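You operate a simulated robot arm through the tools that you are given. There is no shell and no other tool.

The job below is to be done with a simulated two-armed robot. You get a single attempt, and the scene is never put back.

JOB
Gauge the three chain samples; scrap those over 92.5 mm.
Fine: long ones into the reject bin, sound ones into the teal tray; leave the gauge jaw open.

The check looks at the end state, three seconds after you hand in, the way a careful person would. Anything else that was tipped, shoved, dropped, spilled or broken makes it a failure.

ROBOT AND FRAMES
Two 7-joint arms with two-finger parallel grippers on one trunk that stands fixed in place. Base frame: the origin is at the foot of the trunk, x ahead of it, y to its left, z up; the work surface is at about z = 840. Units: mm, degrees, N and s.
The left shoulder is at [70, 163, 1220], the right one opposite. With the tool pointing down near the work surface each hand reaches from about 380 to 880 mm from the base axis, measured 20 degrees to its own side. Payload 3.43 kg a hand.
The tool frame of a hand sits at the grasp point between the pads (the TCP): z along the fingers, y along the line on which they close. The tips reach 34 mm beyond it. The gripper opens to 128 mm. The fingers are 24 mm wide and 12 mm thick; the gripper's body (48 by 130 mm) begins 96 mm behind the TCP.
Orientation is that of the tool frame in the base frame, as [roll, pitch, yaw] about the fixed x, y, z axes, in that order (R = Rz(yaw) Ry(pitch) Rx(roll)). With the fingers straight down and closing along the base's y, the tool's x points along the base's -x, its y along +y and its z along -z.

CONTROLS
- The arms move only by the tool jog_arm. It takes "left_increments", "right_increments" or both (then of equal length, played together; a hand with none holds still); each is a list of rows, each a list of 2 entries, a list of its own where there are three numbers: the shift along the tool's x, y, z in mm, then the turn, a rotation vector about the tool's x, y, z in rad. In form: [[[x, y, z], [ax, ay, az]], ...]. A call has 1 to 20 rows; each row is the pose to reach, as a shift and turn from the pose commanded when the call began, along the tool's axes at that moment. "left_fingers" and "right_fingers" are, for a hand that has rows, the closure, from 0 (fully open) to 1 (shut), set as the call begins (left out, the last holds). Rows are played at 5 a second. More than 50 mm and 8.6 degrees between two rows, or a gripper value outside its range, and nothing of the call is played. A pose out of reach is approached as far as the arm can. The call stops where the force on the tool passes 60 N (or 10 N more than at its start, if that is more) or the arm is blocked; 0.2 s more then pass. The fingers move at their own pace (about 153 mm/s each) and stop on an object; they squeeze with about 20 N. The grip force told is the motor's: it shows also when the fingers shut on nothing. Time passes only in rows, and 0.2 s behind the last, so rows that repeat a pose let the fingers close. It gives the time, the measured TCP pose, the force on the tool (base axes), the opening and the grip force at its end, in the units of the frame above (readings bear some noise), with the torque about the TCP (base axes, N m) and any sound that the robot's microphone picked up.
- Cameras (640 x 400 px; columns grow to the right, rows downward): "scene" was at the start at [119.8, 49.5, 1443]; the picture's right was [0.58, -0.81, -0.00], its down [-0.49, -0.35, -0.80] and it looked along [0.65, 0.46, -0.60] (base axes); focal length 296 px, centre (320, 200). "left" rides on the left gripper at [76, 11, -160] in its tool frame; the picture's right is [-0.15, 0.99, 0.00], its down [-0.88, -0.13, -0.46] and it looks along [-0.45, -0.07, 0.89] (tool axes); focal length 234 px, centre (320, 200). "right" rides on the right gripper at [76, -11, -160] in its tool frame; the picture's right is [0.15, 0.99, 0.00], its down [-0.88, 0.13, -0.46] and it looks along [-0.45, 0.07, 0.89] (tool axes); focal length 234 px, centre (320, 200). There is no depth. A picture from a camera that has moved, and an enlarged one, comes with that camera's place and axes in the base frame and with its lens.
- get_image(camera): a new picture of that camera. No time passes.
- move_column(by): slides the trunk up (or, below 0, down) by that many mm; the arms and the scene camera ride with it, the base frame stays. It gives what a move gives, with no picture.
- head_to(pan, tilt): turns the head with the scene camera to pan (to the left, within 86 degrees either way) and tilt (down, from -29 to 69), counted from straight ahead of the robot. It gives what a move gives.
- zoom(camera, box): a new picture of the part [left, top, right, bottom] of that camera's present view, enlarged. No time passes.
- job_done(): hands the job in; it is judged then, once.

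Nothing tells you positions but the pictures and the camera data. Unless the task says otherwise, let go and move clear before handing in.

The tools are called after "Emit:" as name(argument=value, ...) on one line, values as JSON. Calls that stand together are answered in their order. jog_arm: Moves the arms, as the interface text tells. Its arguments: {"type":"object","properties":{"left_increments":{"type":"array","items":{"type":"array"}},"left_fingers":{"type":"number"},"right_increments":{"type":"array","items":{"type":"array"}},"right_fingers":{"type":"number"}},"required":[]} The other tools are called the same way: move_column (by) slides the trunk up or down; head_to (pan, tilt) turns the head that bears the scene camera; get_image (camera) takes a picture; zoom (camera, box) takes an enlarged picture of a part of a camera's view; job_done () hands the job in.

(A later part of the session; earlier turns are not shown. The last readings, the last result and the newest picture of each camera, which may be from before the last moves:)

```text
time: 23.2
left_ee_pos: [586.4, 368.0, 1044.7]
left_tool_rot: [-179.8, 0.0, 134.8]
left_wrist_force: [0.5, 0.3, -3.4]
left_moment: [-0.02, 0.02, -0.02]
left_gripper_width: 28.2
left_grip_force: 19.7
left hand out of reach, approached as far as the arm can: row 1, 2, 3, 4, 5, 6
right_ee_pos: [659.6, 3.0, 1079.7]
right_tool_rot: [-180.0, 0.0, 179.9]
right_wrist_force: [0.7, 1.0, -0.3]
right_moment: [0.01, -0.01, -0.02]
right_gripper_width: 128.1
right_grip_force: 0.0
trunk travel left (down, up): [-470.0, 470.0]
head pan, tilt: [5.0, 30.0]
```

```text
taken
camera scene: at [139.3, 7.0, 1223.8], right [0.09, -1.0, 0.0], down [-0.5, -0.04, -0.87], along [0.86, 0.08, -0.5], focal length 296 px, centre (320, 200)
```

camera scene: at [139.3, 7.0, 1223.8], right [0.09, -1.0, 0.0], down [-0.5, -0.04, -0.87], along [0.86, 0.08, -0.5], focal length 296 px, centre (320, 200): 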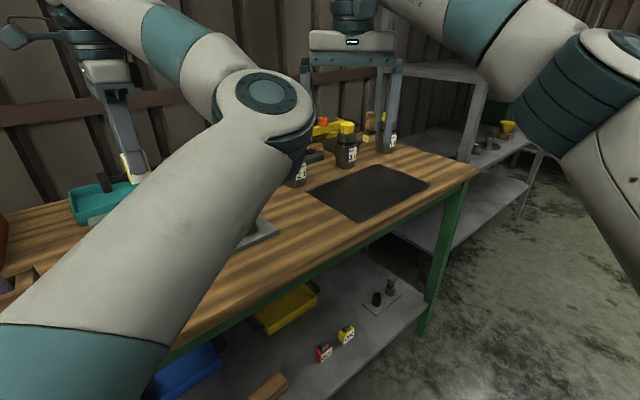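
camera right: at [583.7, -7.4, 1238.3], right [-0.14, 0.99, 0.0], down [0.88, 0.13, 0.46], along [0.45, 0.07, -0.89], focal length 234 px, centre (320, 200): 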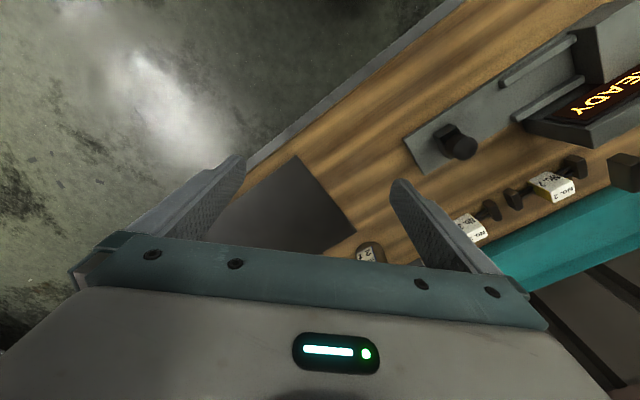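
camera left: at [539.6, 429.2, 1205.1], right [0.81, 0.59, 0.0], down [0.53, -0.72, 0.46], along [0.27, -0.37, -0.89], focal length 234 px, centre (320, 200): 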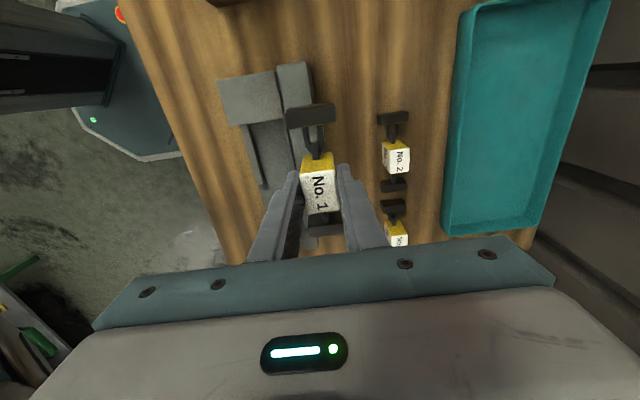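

Height isn't the cause: each time the stop comes when the left elbow reaches the same inward bearing. Tilting the hand about its closing axis keeps the pads flat on the tag and moves the wrist outward, so I'll test that with the sample held high.

Emit:
jog_arm(left_increments=[[[0, 5, -15], [0, -0.12, 0]], [[0, 5, -30], [0, -0.24, 0]], [[0, 5, -45], [0, -0.36, 0]], [[0, 5, -50], [0, -0.48, 0]], [[0, 5, -50], [0, -0.61, 0]], [[0, 5, -50], [0, -0.61, 0]], [[-10, -20, -50], [0, -0.61, 0]], [[-18, -45, -50], [0, -0.61, 0]], [[-25, -74, -50], [0, -0.61, 0]], [[-25, -74, -50], [0, -0.61, 0]]])

Emit:
get_image(camera="left")

Emit:
get_image(camera="scene")

```text
time: 25.2
left_ee_pos: [563.3, 331.6, 989.2]
left_tool_rot: [-168.9, 26.0, 143.4]
left_wrist_force: [-21.5, -10.3, 31.5]
left_moment: [0.02, 0.34, 0.05]
left_gripper_width: 27.8
left_grip_force: 20.3
right_ee_pos: [655.7, 3.5, 1080.5]
right_tool_rot: [-180.0, 0.1, -179.9]
right_wrist_force: [-0.2, -0.8, -0.8]
right_moment: [-0.02, 0.06, 0.03]
right_gripper_width: 128.1
right_grip_force: 0.0
trunk travel left (down, up): [-470.0, 470.0]
head pan, tilt: [5.0, 30.0]
stopped in row 9 (left hand): the force on the tool passed its limit at 153 N (the readings are from after the stop); the commanded pose is now the measured one
```

```text
taken
camera left: at [478.2, 445.5, 1094.9], right [0.75, 0.65, -0.11], down [0.45, -0.38, 0.81], along [0.49, -0.66, -0.58], focal length 234 px, centre (320, 200)
```

left: 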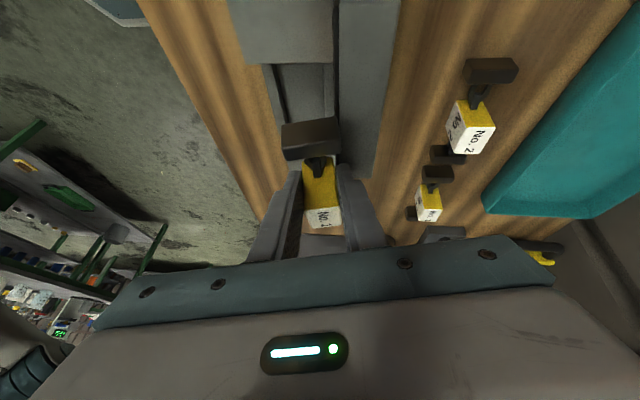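

```text
taken
camera scene: at [135.5, 4.2, 1224.5], right [0.09, -1.0, 0.0], down [-0.5, -0.04, -0.87], along [0.86, 0.08, -0.5], focal length 296 px, centre (320, 200)
```

scene: 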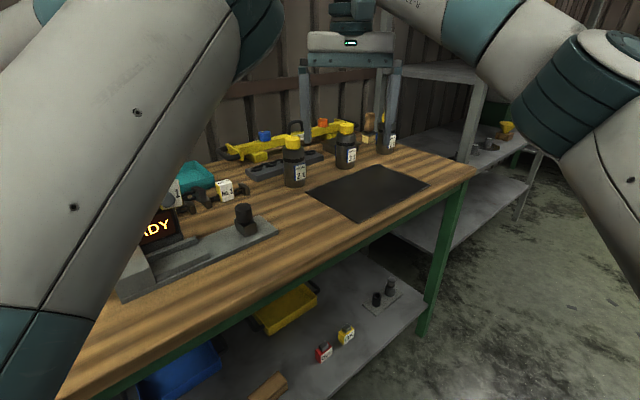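

The arm swung its posture and the held sample pressed on something, probably the top of the display. I'll lift straight up at once and then check the gauge.

Emit:
jog_arm(left_increments=[[[-9, -3, -18], [0, 0, 0]], [[-18, -7, -35], [0, 0, 0]], [[-26, -10, -53], [0, 0, 0]], [[-26, -10, -53], [0, 0, 0]]])

Emit:
get_image(camera="left")

Emit:
get_image(camera="scene")

Emit:
get_image(camera="right")

```text
time: 26.2
left_ee_pos: [566.2, 336.5, 1042.7]
left_tool_rot: [-168.8, 25.8, 143.5]
left_wrist_force: [0.4, 0.2, -2.2]
left_moment: [0.05, 0.04, 0.03]
left_gripper_width: 27.9
left_grip_force: 20.3
right_ee_pos: [658.8, 6.5, 1080.3]
right_tool_rot: [-180.0, 0.1, -179.8]
right_wrist_force: [0.1, -0.7, 0.3]
right_moment: [0.01, -0.02, -0.01]
right_gripper_width: 128.2
right_grip_force: 0.1
trunk travel left (down, up): [-470.0, 470.0]
head pan, tilt: [5.0, 30.0]
```

```text
taken
camera left: at [482.3, 449.5, 1149.3], right [0.75, 0.65, -0.11], down [0.45, -0.38, 0.81], along [0.49, -0.65, -0.58], focal length 234 px, centre (320, 200)
```

left: 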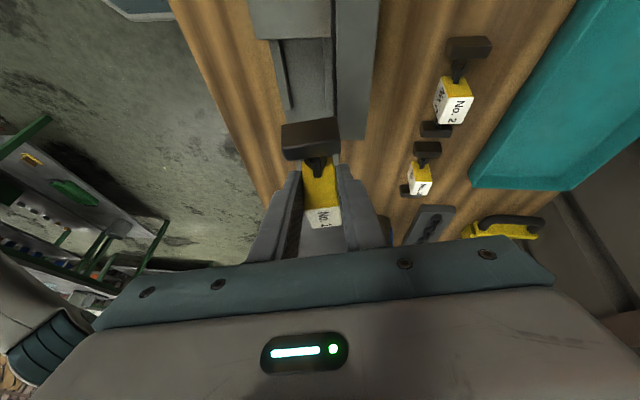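

```text
taken
camera scene: at [139.1, 6.9, 1223.8], right [0.09, -1.0, 0.0], down [-0.5, -0.04, -0.87], along [0.86, 0.08, -0.5], focal length 296 px, centre (320, 200)
```

scene: 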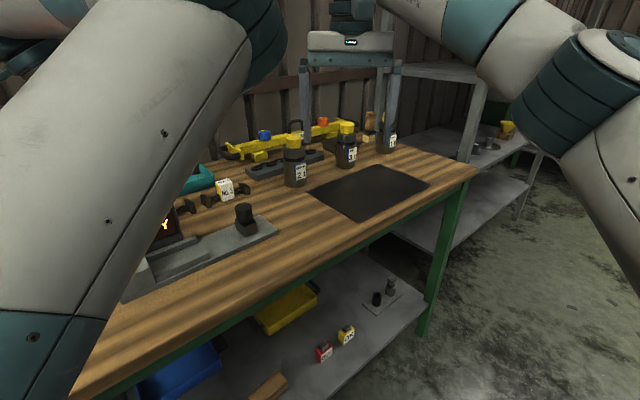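

```text
taken
camera right: at [582.8, -5.6, 1237.8], right [-0.15, 0.99, 0.0], down [0.88, 0.13, 0.46], along [0.45, 0.07, -0.89], focal length 234 px, centre (320, 200)
```

right: 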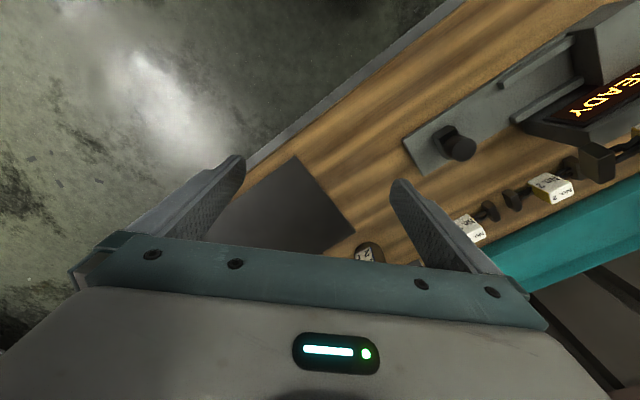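

Lifting cleared the load, and the gauge and the other samples haven't moved. The elbow has now swung upward, which may be the posture I need, so I'll rise and bring the tool back to vertical in small steps.

Emit:
jog_arm(left_increments=[[[-18, -7, -36], [0, 0, 0]], [[-35, -14, -71], [0, 0, 0]], [[-35, -14, -71], [-0.026, 0.077, 0.018]], [[-35, -14, -71], [-0.052, 0.154, 0.035]], [[-35, -14, -71], [-0.078, 0.231, 0.052]], [[-35, -14, -71], [-0.105, 0.308, 0.07]], [[-35, -14, -71], [-0.131, 0.385, 0.087]], [[-35, -14, -71], [-0.157, 0.462, 0.105]], [[-35, -14, -71], [-0.157, 0.462, 0.105]]])

Emit:
get_image(camera="left")

Emit:
get_image(camera="scene")

```text
time: 28.2
left_ee_pos: [575.8, 352.6, 1132.1]
left_tool_rot: [-180.0, 0.0, 135.0]
left_wrist_force: [0.0, 0.1, -3.0]
left_moment: [0.03, 0.02, 0.0]
left_gripper_width: 27.9
left_grip_force: 19.5
left hand out of reach, approached as far as the arm can: row 6, 7, 8, 9
right_ee_pos: [658.7, 6.8, 1079.4]
right_tool_rot: [-179.9, 0.1, -179.9]
right_wrist_force: [0.3, 0.0, -0.5]
right_moment: [0.02, -0.02, -0.04]
right_gripper_width: 127.9
right_grip_force: 0.1
trunk travel left (down, up): [-470.0, 470.0]
head pan, tilt: [5.0, 30.0]
```

```text
taken
camera left: at [528.9, 412.9, 1291.5], right [0.8, 0.6, 0.0], down [0.53, -0.71, 0.46], along [0.27, -0.37, -0.89], focal length 234 px, centre (320, 200)
```

left: 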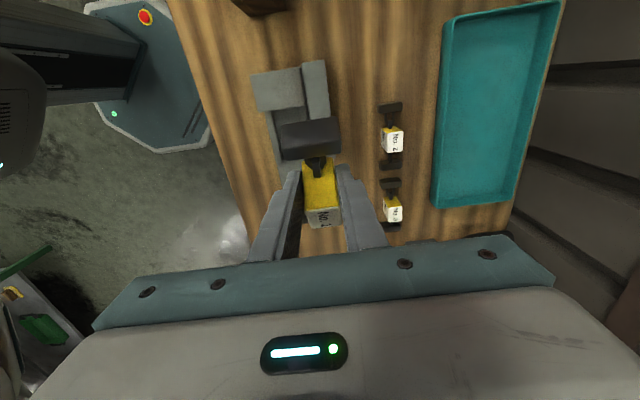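

```text
taken
camera scene: at [139.3, 7.1, 1223.8], right [0.09, -1.0, 0.0], down [-0.5, -0.04, -0.87], along [0.86, 0.08, -0.5], focal length 296 px, centre (320, 200)
```

scene: 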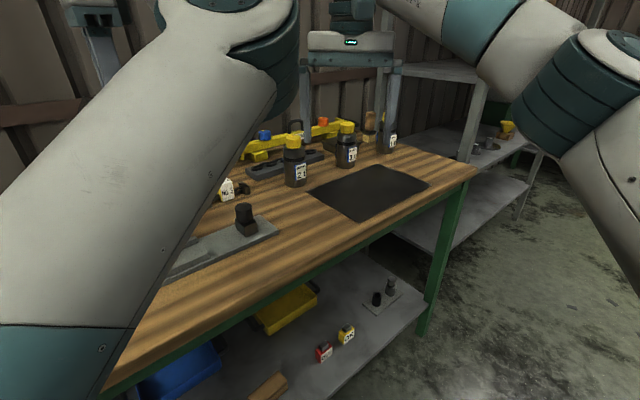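

Emit:
zoom(camera="left", box=[250, 100, 390, 250])

Emit:
zoom(camera="right", box=[400, 0, 640, 200])

```text
2.67 times, centred on (320, 175) of left
camera zoom: at [528.9, 412.9, 1291.5], right [0.8, 0.6, 0.0], down [0.53, -0.71, 0.46], along [0.27, -0.37, -0.89], focal length 624 px, centre (320, 267)
```

zoom: 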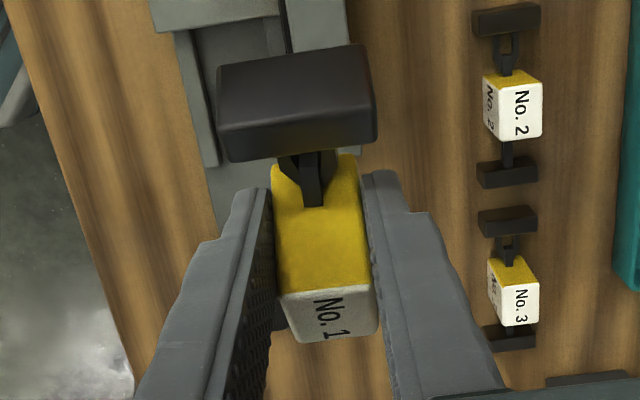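

```text
2.00 times, centred on (520, 100) of right
camera zoom: at [583.0, -5.3, 1237.7], right [-0.15, 0.99, 0.0], down [0.88, 0.13, 0.46], along [0.45, 0.07, -0.89], focal length 468 px, centre (-80, 400)
```

zoom: 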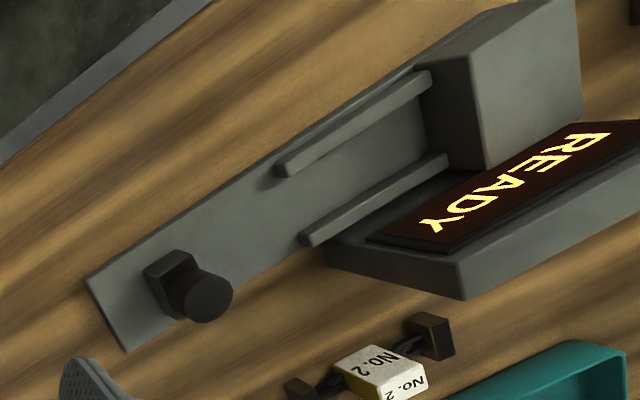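

The gauge is undisturbed. No. 1 has rolled about 37° in the grip, so it will be level when the hand is tilted by the same amount. I'll raise the trunk and find the tilted posture well above everything, then lower with the trunk alone.

Emit:
move_column(by=200)

Emit:
jog_arm(left_increments=[[[0, 0, 0], [0, -0.08, 0]], [[0, 0, 0], [0, -0.16, 0]], [[0, 0, 0], [0, -0.24, 0]], [[0, 0, 0], [0, -0.32, 0]], [[0, 0, 0], [0, -0.4, 0]], [[0, 0, 0], [0, -0.48, 0]], [[0, 0, 0], [0, -0.56, 0]], [[0, 0, 0], [0, -0.64, 0]], [[0, 0, 0], [0, -0.64, 0]], [[0, 0, 0], [0, -0.64, 0]]])

Emit:
get_image(camera="left")

Emit:
get_image(camera="scene")

```text
time: 30.4
left_ee_pos: [576.0, 351.2, 1331.8]
left_tool_rot: [-179.8, 0.1, 135.0]
left_wrist_force: [0.4, -0.4, -2.6]
left_moment: [-0.03, 0.02, 0.02]
left_gripper_width: 28.0
left_grip_force: 19.7
right_ee_pos: [658.8, 5.7, 1278.6]
right_tool_rot: [-179.9, 0.0, -179.9]
right_wrist_force: [-0.3, -0.2, 0.1]
right_moment: [0.01, -0.01, -0.01]
right_gripper_width: 128.1
right_grip_force: 0.1
trunk travel left (down, up): [-670.0, 270.0]
head pan, tilt: [5.0, 30.0]
```

```text
time: 32.5
left_ee_pos: [575.0, 348.1, 1332.0]
left_tool_rot: [180.0, 36.7, 134.8]
left_wrist_force: [-0.4, -0.2, -3.5]
left_moment: [0.07, 0.05, 0.0]
left_gripper_width: 28.0
left_grip_force: 19.7
right_ee_pos: [659.0, 5.9, 1278.6]
right_tool_rot: [180.0, 0.0, -179.8]
right_wrist_force: [0.2, 0.4, 0.0]
right_moment: [0.0, 0.01, -0.01]
right_gripper_width: 128.0
right_grip_force: 0.0
trunk travel left (down, up): [-670.0, 270.0]
head pan, tilt: [5.0, 30.0]
```

```text
taken
camera left: at [472.8, 466.3, 1415.0], right [0.78, 0.61, 0.09], down [0.21, -0.4, 0.89], along [0.58, -0.68, -0.44], focal length 234 px, centre (320, 200)
```

left: 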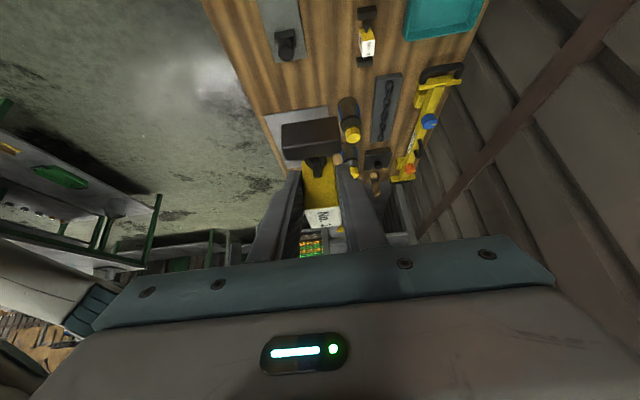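

```text
taken
camera scene: at [139.4, 7.1, 1423.8], right [0.09, -1.0, 0.0], down [-0.5, -0.04, -0.87], along [0.86, 0.08, -0.5], focal length 296 px, centre (320, 200)
```

scene: 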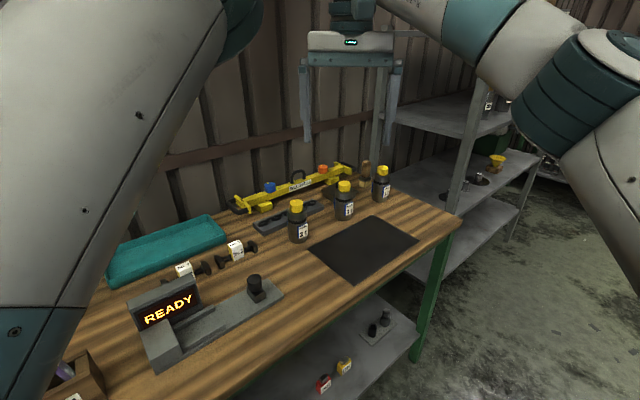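

The tilted posture works cleanly with the elbow up. Before I put this sample down to re-grip it, I'll test at height whether this posture gets the hand over the channel.

Emit:
jog_arm(left_increments=[[[-1, -13, 1], [0, 0, 0]], [[-2, -26, 2], [0, 0, 0]], [[-3, -39, 3], [0, 0, 0]], [[-5, -52, 3], [0, 0, 0]], [[-5, -52, 3], [0, 0, 0]], [[13, -52, 27], [0, 0, 0]], [[31, -52, 51], [0, 0, 0]], [[49, -52, 75], [0, 0, 0]], [[67, -52, 99], [0, 0, 0]], [[85, -52, 123], [0, 0, 0]], [[85, -52, 123], [0, 0, 0]]])

Emit:
get_image(camera="left")

Emit:
get_image(camera="scene")

```text
time: 33.5
left_ee_pos: [569.4, 331.2, 1212.5]
left_tool_rot: [-168.0, 27.1, 143.2]
left_wrist_force: [0.3, -0.6, -3.5]
left_moment: [0.07, 0.05, -0.02]
left_gripper_width: 27.9
left_grip_force: 20.2
right_ee_pos: [662.2, 6.0, 1277.4]
right_tool_rot: [-180.0, -0.1, -179.8]
right_wrist_force: [0.2, -0.4, -1.5]
right_moment: [-0.01, 0.04, -0.01]
right_gripper_width: 127.9
right_grip_force: 0.1
trunk travel left (down, up): [-670.0, 270.0]
head pan, tilt: [5.0, 30.0]
stopped in row 4 (left hand): the arm was blocked; the commanded pose is now the measured one
```

```text
taken
camera left: at [485.3, 448.3, 1315.2], right [0.76, 0.64, -0.12], down [0.44, -0.37, 0.82], along [0.48, -0.67, -0.56], focal length 234 px, centre (320, 200)
```

left: 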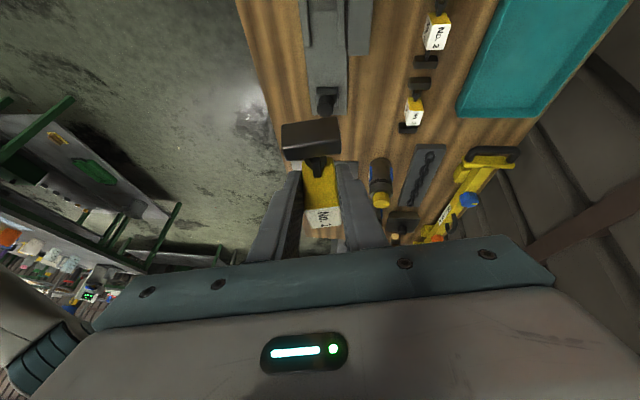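

```text
taken
camera scene: at [143.9, 6.3, 1423.3], right [0.09, -1.0, 0.0], down [-0.5, -0.04, -0.86], along [0.86, 0.08, -0.5], focal length 296 px, centre (320, 200)
```

scene: 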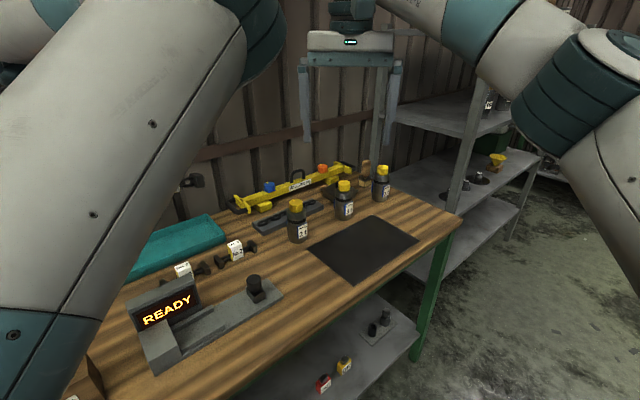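

The arm jumped posture and stopped, but at a safe height. A steeper tilt of about 50° should keep the elbow inside its limit, so I'll back out to open space over No. 1's old spot and straighten up before testing that.

Emit:
jog_arm(left_increments=[[[7, 18, -19], [0, 0, 0]], [[14, 36, -38], [0, 0, 0]], [[21, 54, -57], [0, 0, 0]], [[28, 72, -76], [0, 0, 0]], [[35, 90, -95], [0, 0, 0]], [[42, 108, -114], [0, 0, 0]], [[42, 108, -114], [0, 0, 0]], [[42, 108, -114], [-0.033, 0.096, 0.022]], [[42, 108, -114], [-0.066, 0.193, 0.044]], [[42, 108, -114], [-0.1, 0.29, 0.066]], [[42, 108, -114], [-0.133, 0.386, 0.088]], [[42, 108, -114], [-0.165, 0.482, 0.11]], [[42, 108, -114], [-0.165, 0.482, 0.11]]])

Emit:
get_image(camera="scene")

Emit:
get_image(camera="left")

```text
time: 36.3
left_ee_pos: [579.9, 480.4, 1276.8]
left_tool_rot: [179.6, 0.4, 133.7]
left_wrist_force: [-0.6, -0.1, -2.2]
left_moment: [-0.04, 0.01, -0.02]
left_gripper_width: 28.0
left_grip_force: 19.9
right_ee_pos: [659.5, 6.9, 1280.0]
right_tool_rot: [-179.9, 0.0, -179.8]
right_wrist_force: [1.2, -0.7, 0.3]
right_moment: [0.02, -0.03, -0.02]
right_gripper_width: 128.0
right_grip_force: 0.1
trunk travel left (down, up): [-670.0, 270.0]
head pan, tilt: [5.0, 30.0]
```

```text
taken
camera scene: at [139.1, 7.6, 1423.9], right [0.09, -1.0, 0.0], down [-0.5, -0.04, -0.87], along [0.86, 0.08, -0.5], focal length 296 px, centre (320, 200)
```

scene: 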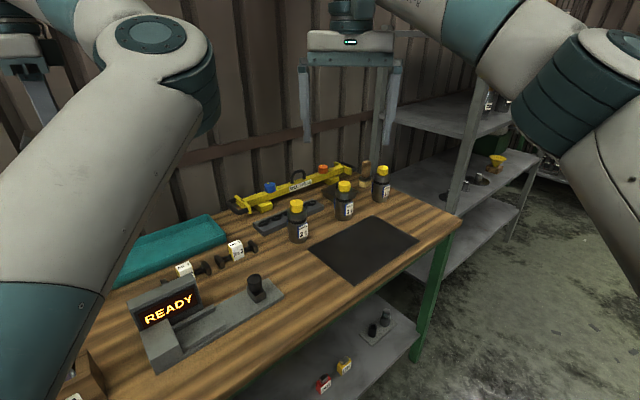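

```text
taken
camera left: at [534.5, 543.1, 1435.9], right [0.82, 0.58, 0.01], down [0.51, -0.73, 0.46], along [0.27, -0.37, -0.89], focal length 234 px, centre (320, 200)
```

left: 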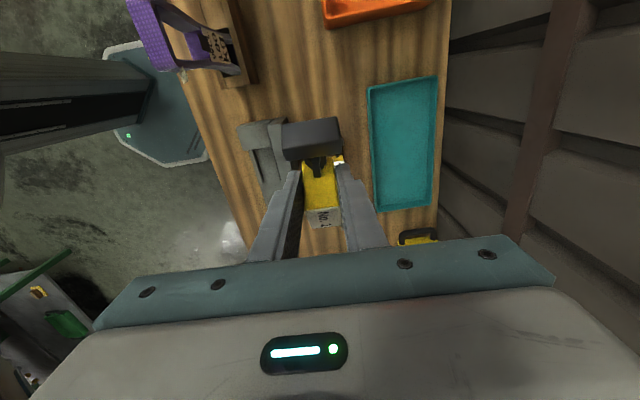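

The posture is normal again. I'll tilt to 50° here in open air.

Emit:
jog_arm(left_increments=[[[0, 0, 0], [0, -0.11, 0]], [[0, 0, 0], [0, -0.22, 0]], [[0, 0, 0], [0, -0.33, 0]], [[0, 0, 0], [0, -0.44, 0]], [[0, 0, 0], [0, -0.55, 0]], [[0, 0, 0], [0, -0.66, 0]], [[0, 0, 0], [0, -0.77, 0]], [[0, 0, 0], [0, -0.873, 0]], [[0, 0, 0], [0, -0.873, 0]]])

Emit:
get_image(camera="scene")

Emit:
get_image(camera="left")

```text
time: 38.3
left_ee_pos: [582.3, 480.0, 1276.7]
left_tool_rot: [179.6, 50.5, 133.5]
left_wrist_force: [-0.4, -0.4, -2.0]
left_moment: [0.06, 0.09, 0.01]
left_gripper_width: 28.1
left_grip_force: 20.7
right_ee_pos: [659.4, 5.6, 1279.0]
right_tool_rot: [-179.8, -0.1, -179.8]
right_wrist_force: [-0.1, 0.6, -0.5]
right_moment: [-0.04, -0.02, 0.0]
right_gripper_width: 127.9
right_grip_force: 0.1
trunk travel left (down, up): [-670.0, 270.0]
head pan, tilt: [5.0, 30.0]
```

```text
taken
camera scene: at [139.8, 6.6, 1423.8], right [0.09, -1.0, 0.0], down [-0.5, -0.04, -0.87], along [0.86, 0.08, -0.5], focal length 296 px, centre (320, 200)
```

scene: 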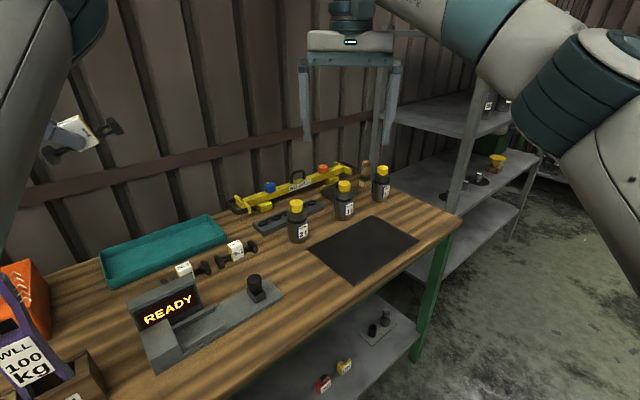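

```text
taken
camera left: at [470.9, 610.9, 1320.0], right [0.78, 0.62, 0.12], down [0.05, -0.24, 0.97], along [0.62, -0.75, -0.22], focal length 234 px, centre (320, 200)
```

left: 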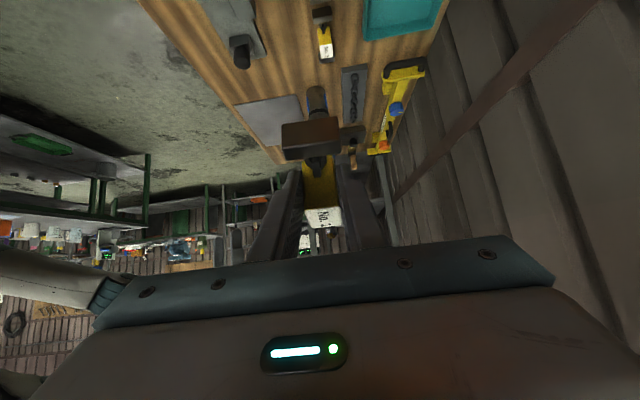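

The 50° tilt works here. Next I'll move sideways at this height toward the channel position.

Emit:
jog_arm(left_increments=[[[-8, -18, 9], [0, 0, 0]], [[-16, -37, 19], [0, 0, 0]], [[-23, -55, 28], [0, 0, 0]], [[-31, -74, 38], [0, 0, 0]], [[-39, -92, 47], [0, 0, 0]], [[-47, -111, 57], [0, 0, 0]], [[-54, -129, 66], [0, 0, 0]], [[-62, -148, 76], [0, 0, 0]], [[-62, -148, 76], [0, 0, 0]]])

Emit:
get_image(camera="scene")

Emit:
get_image(camera="left")

```text
time: 40.3
left_ee_pos: [540.5, 325.1, 1268.0]
left_tool_rot: [-178.2, 51.0, 136.7]
left_wrist_force: [-0.1, 0.1, -3.2]
left_moment: [0.06, 0.07, 0.03]
left_gripper_width: 28.0
left_grip_force: 20.3
right_ee_pos: [658.3, 7.0, 1280.3]
right_tool_rot: [-179.9, 0.0, -179.9]
right_wrist_force: [-0.3, 0.0, 0.2]
right_moment: [0.01, 0.02, 0.0]
right_gripper_width: 128.1
right_grip_force: 0.0
trunk travel left (down, up): [-670.0, 270.0]
head pan, tilt: [5.0, 30.0]
```

```text
taken
camera scene: at [139.5, 7.5, 1423.8], right [0.09, -1.0, 0.0], down [-0.5, -0.04, -0.87], along [0.86, 0.08, -0.5], focal length 296 px, centre (320, 200)
```

scene: 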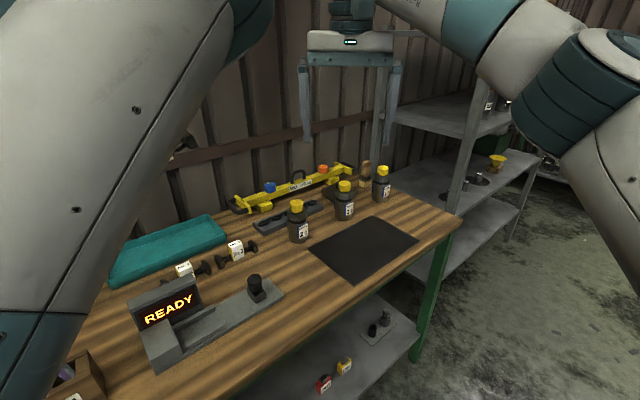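

```text
taken
camera left: at [425.7, 453.6, 1309.6], right [0.76, 0.64, 0.09], down [0.06, -0.22, 0.97], along [0.65, -0.74, -0.21], focal length 234 px, centre (320, 200)
```

left: 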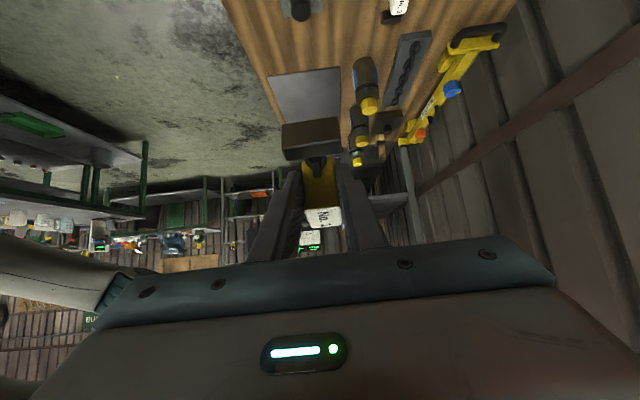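

Emit:
jog_arm(left_increments=[[[16, 0, 13], [0, 0, 0]], [[31, 0, 26], [0, 0, 0]], [[47, 0, 39], [0, 0, 0]], [[63, 0, 52], [0, 0, 0]], [[79, 0, 65], [0, 0, 0]], [[94, 0, 78], [0, 0, 0]], [[110, 0, 91], [0, 0, 0]], [[126, 0, 104], [0, 0, 0]], [[126, 0, 104], [0, 0, 0]], [[126, 0, 104], [0, 0, 0]]])

Emit:
get_image(camera="scene")

Emit:
get_image(camera="right")

```text
time: 42.5
left_ee_pos: [542.9, 305.8, 1111.9]
left_tool_rot: [179.6, 50.5, 133.4]
left_wrist_force: [0.1, 0.5, -3.5]
left_moment: [0.04, 0.05, 0.01]
left_gripper_width: 27.9
left_grip_force: 19.4
right_ee_pos: [659.0, 6.4, 1279.9]
right_tool_rot: [-179.8, 0.1, -179.7]
right_wrist_force: [-0.3, -0.3, -0.1]
right_moment: [-0.03, 0.02, -0.02]
right_gripper_width: 128.0
right_grip_force: 0.1
trunk travel left (down, up): [-670.0, 270.0]
head pan, tilt: [5.0, 30.0]
```

```text
taken
camera scene: at [139.4, 7.0, 1423.8], right [0.09, -1.0, 0.0], down [-0.5, -0.04, -0.87], along [0.86, 0.08, -0.5], focal length 296 px, centre (320, 200)
```

scene: 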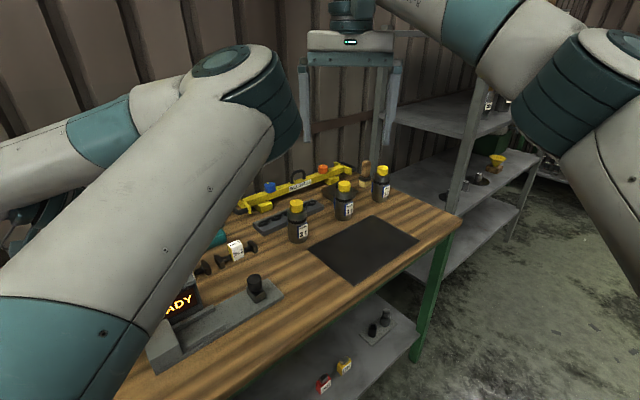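

```text
taken
camera right: at [582.7, -5.1, 1438.2], right [-0.15, 0.99, 0.0], down [0.88, 0.13, 0.46], along [0.45, 0.07, -0.89], focal length 234 px, centre (320, 200)
```

right: 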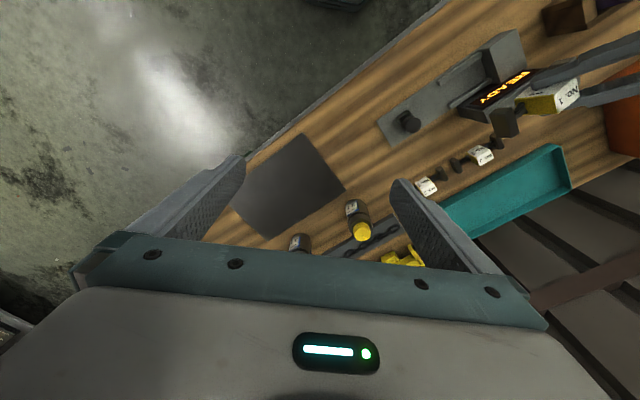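

At 50° the hand sits exactly over the channel. I'll set No. 1 down on the free bench behind the gauge, near (630, 387), with the sample level, and re-grip it with the right tilt.

Emit:
jog_arm(left_increments=[[[0, 20, 0], [0, 0.04, 0]], [[0, 40, 0], [0, 0.08, 0]], [[0, 60, 0], [0, 0.12, 0]], [[0, 80, 0], [0, 0.16, 0]], [[0, 100, 0], [0, 0.2, 0]], [[0, 119, 0], [0, 0.235, 0]], [[0, 119, 0], [0, 0.235, 0]], [[0, 119, 0], [0, 0.235, 0]]])

Emit:
get_image(camera="right")

Emit:
get_image(camera="scene")

Emit:
get_image(camera="left")

```text
time: 44.3
left_ee_pos: [628.6, 392.2, 1109.1]
left_tool_rot: [179.7, 37.0, 133.5]
left_wrist_force: [0.3, 0.0, -2.8]
left_moment: [0.06, 0.04, -0.03]
left_gripper_width: 27.7
left_grip_force: 20.3
right_ee_pos: [658.7, 6.1, 1279.9]
right_tool_rot: [-179.9, 0.0, -179.8]
right_wrist_force: [-0.5, -0.9, 0.0]
right_moment: [-0.02, 0.0, -0.02]
right_gripper_width: 127.9
right_grip_force: 0.0
trunk travel left (down, up): [-670.0, 270.0]
head pan, tilt: [5.0, 30.0]
```

```text
taken
camera right: at [582.8, -5.0, 1438.1], right [-0.15, 0.99, 0.0], down [0.88, 0.13, 0.46], along [0.45, 0.07, -0.89], focal length 234 px, centre (320, 200)
```

right: 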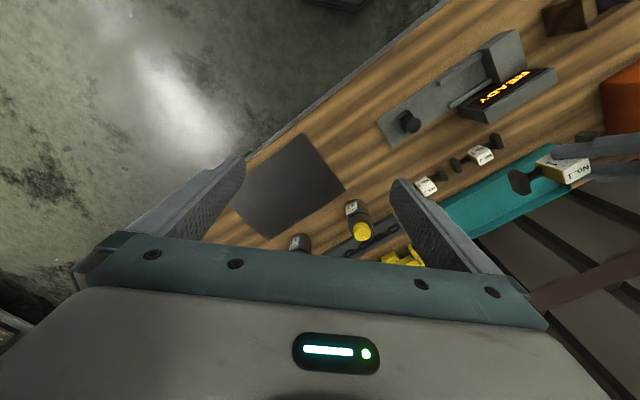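

```text
taken
camera scene: at [139.5, 7.1, 1423.8], right [0.09, -1.0, 0.0], down [-0.5, -0.04, -0.87], along [0.86, 0.08, -0.5], focal length 296 px, centre (320, 200)
```

scene: 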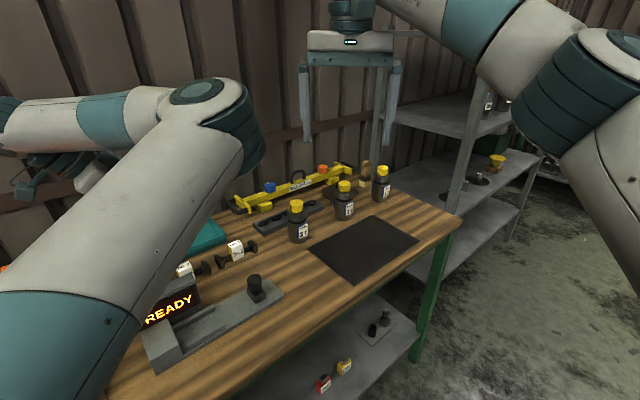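

```text
taken
camera left: at [528.2, 511.6, 1192.0], right [0.8, 0.6, 0.09], down [0.2, -0.4, 0.89], along [0.57, -0.69, -0.44], focal length 234 px, centre (320, 200)
```

left: 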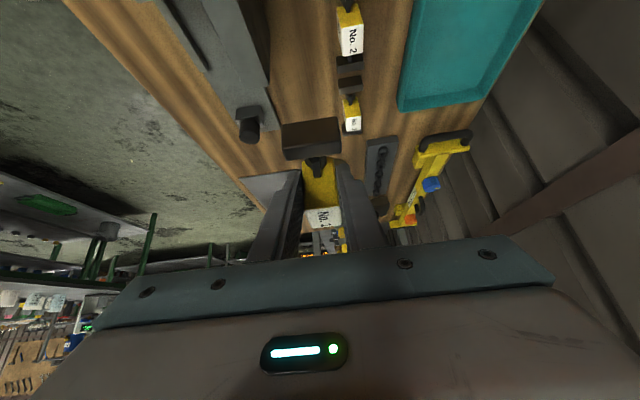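

I'll shift to a roomier spot, right-rear of the gauge at about (667, 340), and lower the trunk with the sample level.

Emit:
jog_arm(left_increments=[[[-17, -3, 13], [0, 0, 0]], [[-34, -5, 26], [0, 0, 0]], [[-52, -8, 39], [0, 0, 0]], [[-52, -8, 39], [0, 0, 0]], [[-52, -8, 39], [0, 0, 0]]])

Emit:
move_column(by=-190)

Emit:
get_image(camera="right")

Emit:
get_image(camera="scene")

Emit:
get_image(camera="left")

```text
time: 45.5
left_ee_pos: [667.8, 336.6, 1111.5]
left_tool_rot: [179.8, 37.0, 133.5]
left_wrist_force: [-0.1, -0.3, -3.2]
left_moment: [0.05, 0.04, 0.03]
left_gripper_width: 27.9
left_grip_force: 20.0
right_ee_pos: [657.5, 5.8, 1280.2]
right_tool_rot: [-179.9, 0.0, -179.8]
right_wrist_force: [0.2, -0.1, 0.0]
right_moment: [0.0, -0.01, 0.01]
right_gripper_width: 127.9
right_grip_force: 0.0
trunk travel left (down, up): [-670.0, 270.0]
head pan, tilt: [5.0, 30.0]
```

```text
time: 47.6
left_ee_pos: [666.8, 337.5, 922.1]
left_tool_rot: [179.6, 37.0, 133.5]
left_wrist_force: [0.5, -0.3, -3.3]
left_moment: [0.04, 0.02, 0.0]
left_gripper_width: 28.0
left_grip_force: 20.4
right_ee_pos: [658.4, 6.0, 1091.3]
right_tool_rot: [-179.9, 0.0, -179.8]
right_wrist_force: [0.0, 1.0, 0.7]
right_moment: [0.01, -0.03, 0.0]
right_gripper_width: 127.9
right_grip_force: 0.0
trunk travel left (down, up): [-480.0, 460.0]
head pan, tilt: [5.0, 30.0]
```

```text
taken
camera right: at [582.4, -5.1, 1248.3], right [-0.15, 0.99, 0.0], down [0.88, 0.13, 0.46], along [0.45, 0.07, -0.89], focal length 234 px, centre (320, 200)
```

right: 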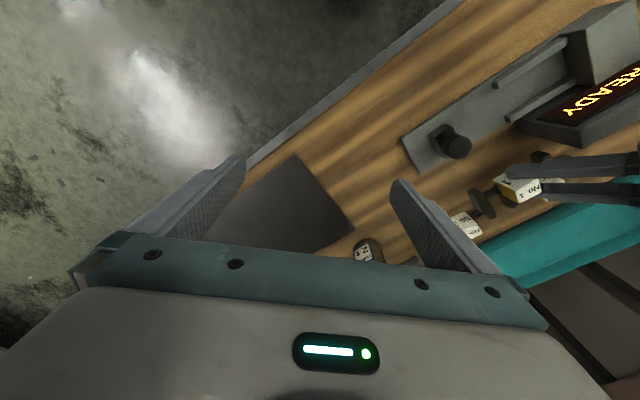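

```text
taken
camera scene: at [139.2, 6.9, 1233.9], right [0.09, -1.0, 0.0], down [-0.5, -0.04, -0.87], along [0.86, 0.08, -0.5], focal length 296 px, centre (320, 200)
```

scene: 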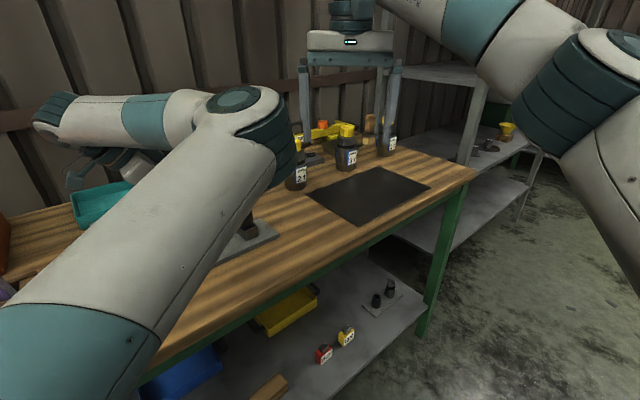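

```text
taken
camera left: at [566.6, 458.0, 1004.1], right [0.8, 0.6, 0.09], down [0.2, -0.4, 0.89], along [0.57, -0.69, -0.44], focal length 234 px, centre (320, 200)
```

left: 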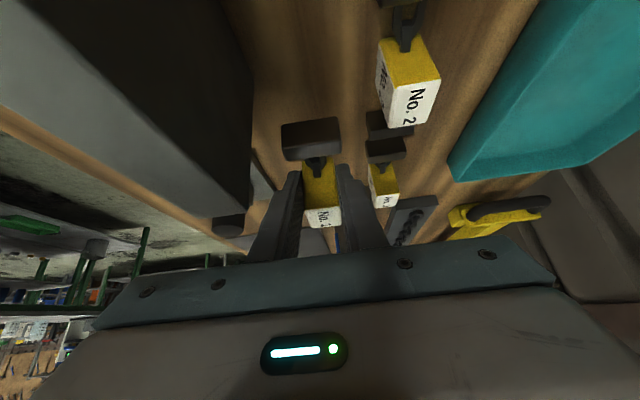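

Emit:
zoom(camera="right", box=[420, 100, 640, 260])

Emit:
zoom(camera="left", box=[240, 80, 460, 250])

```text
2.50 times, centred on (530, 180) of right
camera zoom: at [582.4, -5.1, 1248.3], right [-0.15, 0.99, 0.0], down [0.88, 0.13, 0.46], along [0.45, 0.07, -0.89], focal length 585 px, centre (-205, 250)
```

zoom: 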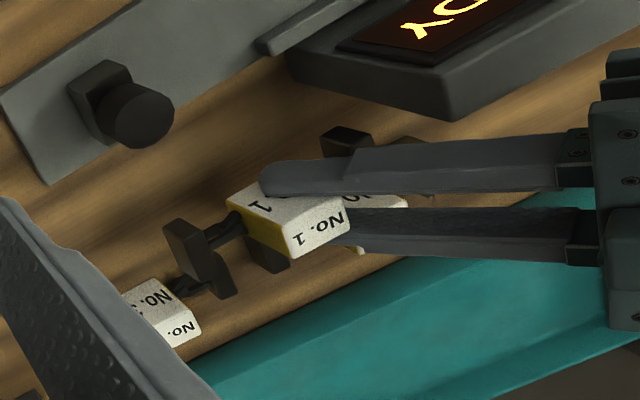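

```text
2.35 times, centred on (350, 165) of left
camera zoom: at [566.6, 458.0, 1004.1], right [0.8, 0.6, 0.09], down [0.2, -0.4, 0.89], along [0.57, -0.69, -0.44], focal length 551 px, centre (249, 282)
```

zoom: 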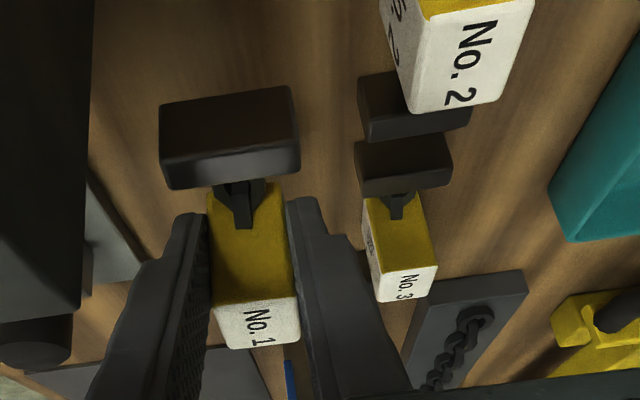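

No. 1 is still a few degrees off level, so I'll tilt the hand to about 43° and lower it to just above the bench.

Emit:
jog_arm(left_increments=[[[0, 0, 0], [0, -0.05, 0]], [[0, 0, 0], [0, -0.105, 0]], [[7, 0, 10], [0, -0.105, 0]], [[15, 0, 20], [0, -0.105, 0]], [[21, 0, 28], [0, -0.105, 0]], [[25, 0, 33], [0, -0.105, 0]], [[25, 0, 33], [0, -0.105, 0]], [[25, 0, 33], [0, -0.105, 0]]])

Emit:
zoom(camera="right", box=[420, 100, 640, 260])

Emit:
zoom(camera="left", box=[240, 80, 460, 250])

```text
time: 48.9
left_ee_pos: [669.6, 338.9, 898.4]
left_tool_rot: [178.3, 43.5, 132.6]
left_wrist_force: [0.4, -1.3, 17.1]
left_moment: [0.39, 2.19, 0.16]
left_gripper_width: 28.0
left_grip_force: 19.9
right_ee_pos: [656.9, 4.2, 1091.1]
right_tool_rot: [179.9, 0.1, -179.9]
right_wrist_force: [-0.6, -0.3, 0.2]
right_moment: [0.01, -0.03, -0.04]
right_gripper_width: 128.0
right_grip_force: 0.0
trunk travel left (down, up): [-480.0, 460.0]
head pan, tilt: [5.0, 30.0]
stopped in row 6 (left hand): the force on the tool passed its limit at 70 N (the readings are from after the stop); the commanded pose is now the measured one
```

```text
2.50 times, centred on (530, 180) of right
camera zoom: at [580.6, -6.7, 1249.1], right [-0.15, 0.99, 0.0], down [0.88, 0.13, 0.46], along [0.45, 0.07, -0.89], focal length 585 px, centre (-205, 250)
```

zoom: 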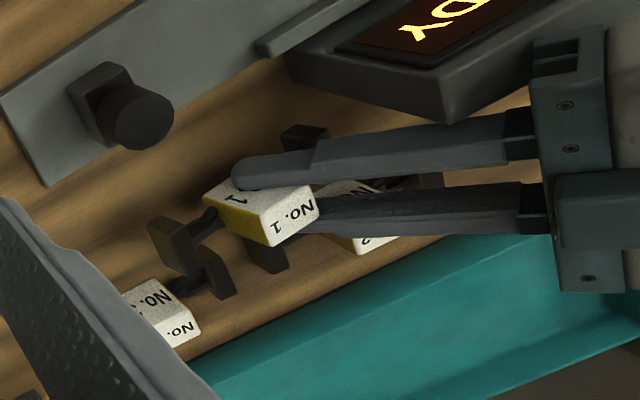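

```text
2.35 times, centred on (350, 165) of left
camera zoom: at [561.9, 463.8, 962.5], right [0.79, 0.61, 0.12], down [0.12, -0.34, 0.93], along [0.61, -0.72, -0.34], focal length 551 px, centre (249, 282)
```

zoom: 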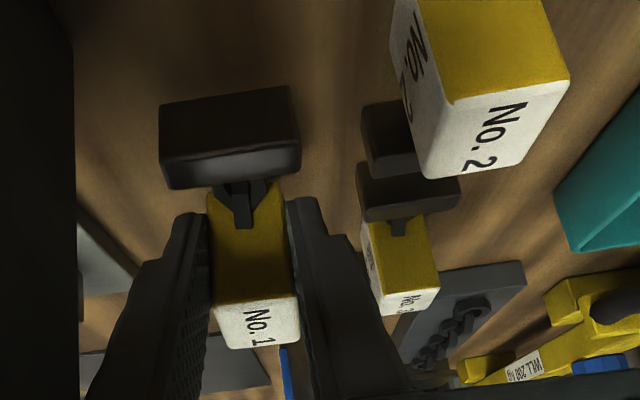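

The hand's body touched the top of the display, which stands at about 952, higher than I'd estimated. The gauge still looks unmoved. I'll rise and shift further to the right, clear of the display, before setting down.

Emit:
jog_arm(left_increments=[[[-14, 0, -15], [0, 0, 0]], [[-41, 1, -44], [0.013, 0, -0.018]], [[-55, 1, -30], [0.013, 0, -0.018]], [[-69, 2, -17], [0.013, 0, -0.018]], [[-83, 2, -4], [0.013, 0, -0.018]], [[-97, 3, 10], [0.013, 0, -0.018]], [[-97, 3, 10], [0.013, 0, -0.018]], [[-97, 3, 10], [0.013, 0, -0.018]]])

Emit:
get_image(camera="right")

Emit:
get_image(camera="left")

Emit:
get_image(camera="scene")

```text
time: 50.7
left_ee_pos: [723.8, 284.7, 953.5]
left_tool_rot: [-179.8, 43.5, 134.2]
left_wrist_force: [1.0, 0.6, -3.3]
left_moment: [0.04, 0.1, 0.01]
left_gripper_width: 28.0
left_grip_force: 19.9
right_ee_pos: [658.9, 5.5, 1089.5]
right_tool_rot: [-179.9, 0.1, -179.8]
right_wrist_force: [-0.2, 0.2, -0.4]
right_moment: [-0.02, -0.02, 0.01]
right_gripper_width: 127.9
right_grip_force: 0.1
trunk travel left (down, up): [-480.0, 460.0]
head pan, tilt: [5.0, 30.0]
```

```text
taken
camera right: at [582.9, -5.3, 1248.0], right [-0.15, 0.99, 0.0], down [0.88, 0.13, 0.46], along [0.45, 0.07, -0.89], focal length 234 px, centre (320, 200)
```

right: 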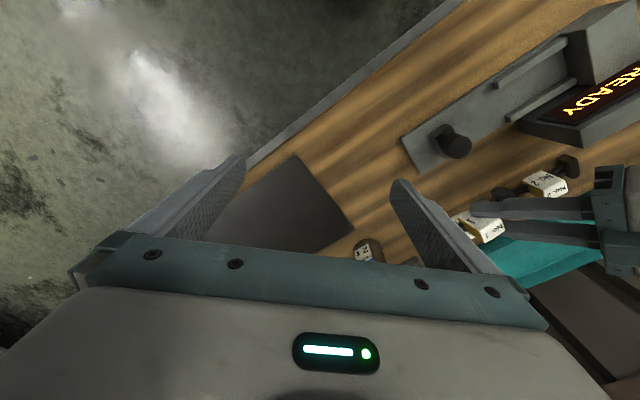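

```text
taken
camera left: at [617.5, 410.3, 1017.6], right [0.79, 0.61, 0.1], down [0.14, -0.32, 0.94], along [0.6, -0.72, -0.34], focal length 234 px, centre (320, 200)
```

left: 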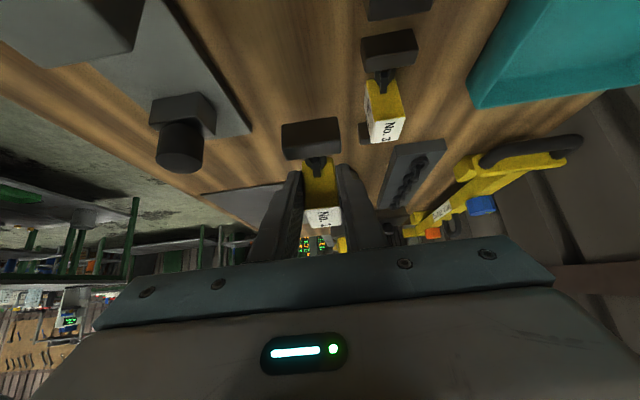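

```text
taken
camera scene: at [139.6, 6.8, 1233.8], right [0.09, -1.0, 0.0], down [-0.5, -0.04, -0.87], along [0.86, 0.08, -0.5], focal length 296 px, centre (320, 200)
```

scene: 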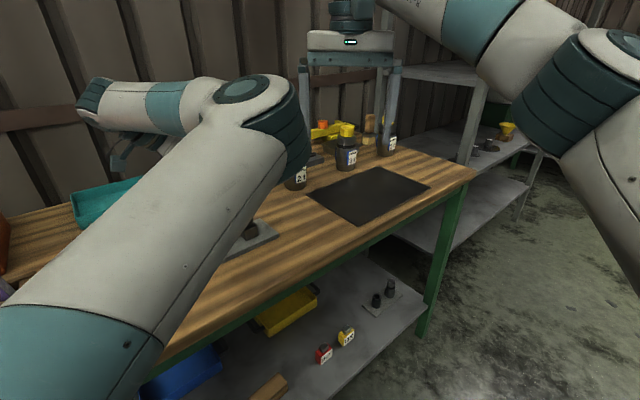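

Emit:
zoom(camera="left", box=[250, 0, 470, 240])

Emit:
zoom(camera="right", box=[420, 120, 640, 280])

```text
1.67 times, centred on (360, 120) of left
camera zoom: at [617.5, 410.3, 1017.6], right [0.79, 0.61, 0.1], down [0.14, -0.32, 0.94], along [0.6, -0.72, -0.34], focal length 390 px, centre (253, 333)
```

zoom: 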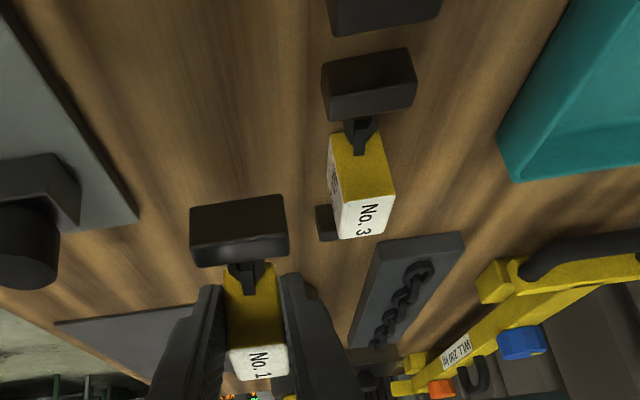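

```text
2.50 times, centred on (530, 200) of right
camera zoom: at [582.9, -5.3, 1248.0], right [-0.15, 0.99, 0.0], down [0.88, 0.13, 0.46], along [0.45, 0.07, -0.89], focal length 585 px, centre (-205, 200)
```

zoom: 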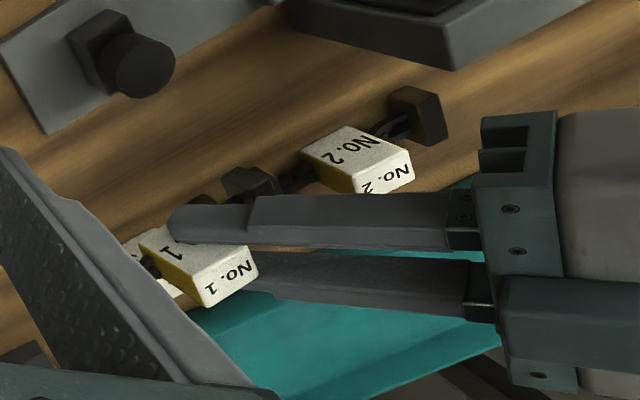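

Emit:
jog_arm(left_increments=[[[14, 0, 14], [0, 0, 0]], [[28, 0, 29], [0, 0, 0]], [[38, 0, 40], [0, 0, 0]], [[45, 0, 47], [0, 0, 0]], [[50, 0, 53], [0, 0, 0]], [[52, 0, 55], [0, 0, 0]], [[52, 0, 55], [0, 0, 0]]])

Emit:
zoom(camera="left", box=[250, 0, 470, 240])

Emit:
zoom(camera="right", box=[420, 120, 640, 280])

```text
time: 52.3
left_ee_pos: [725.8, 283.3, 880.7]
left_tool_rot: [-179.9, 43.5, 134.0]
left_wrist_force: [3.1, -2.7, 11.7]
left_moment: [0.35, 0.16, -0.03]
left_gripper_width: 27.8
left_grip_force: 19.9
right_ee_pos: [657.3, 5.0, 1091.3]
right_tool_rot: [-179.9, 0.2, -179.9]
right_wrist_force: [0.6, -0.3, 0.0]
right_moment: [-0.01, 0.01, 0.0]
right_gripper_width: 127.9
right_grip_force: 0.0
trunk travel left (down, up): [-480.0, 460.0]
head pan, tilt: [5.0, 30.0]
```

```text
1.67 times, centred on (360, 120) of left
camera zoom: at [619.2, 409.4, 944.0], right [0.79, 0.61, 0.1], down [0.13, -0.32, 0.94], along [0.6, -0.72, -0.33], focal length 390 px, centre (253, 333)
```

zoom: 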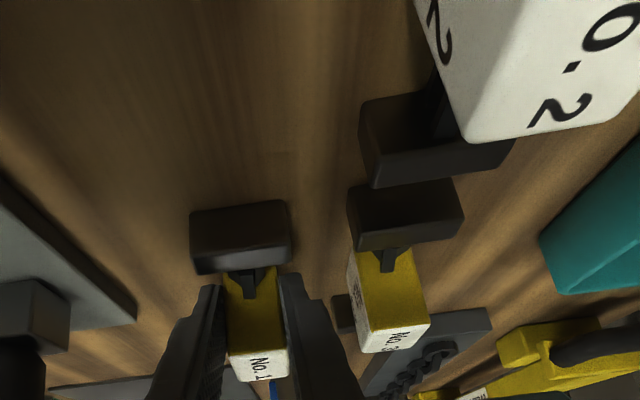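

```text
2.50 times, centred on (530, 200) of right
camera zoom: at [581.4, -6.5, 1248.9], right [-0.15, 0.99, 0.0], down [0.88, 0.13, 0.46], along [0.45, 0.07, -0.89], focal length 585 px, centre (-205, 200)
```

zoom: 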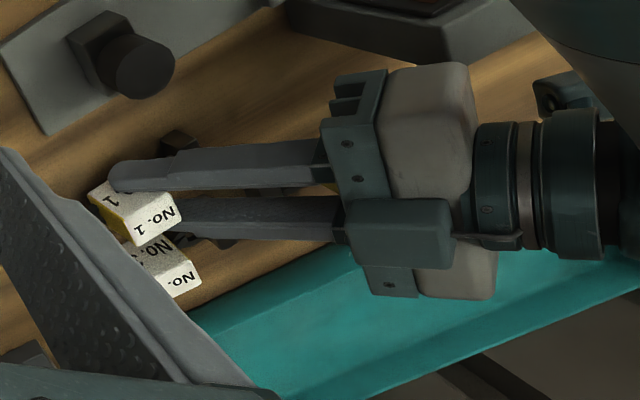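

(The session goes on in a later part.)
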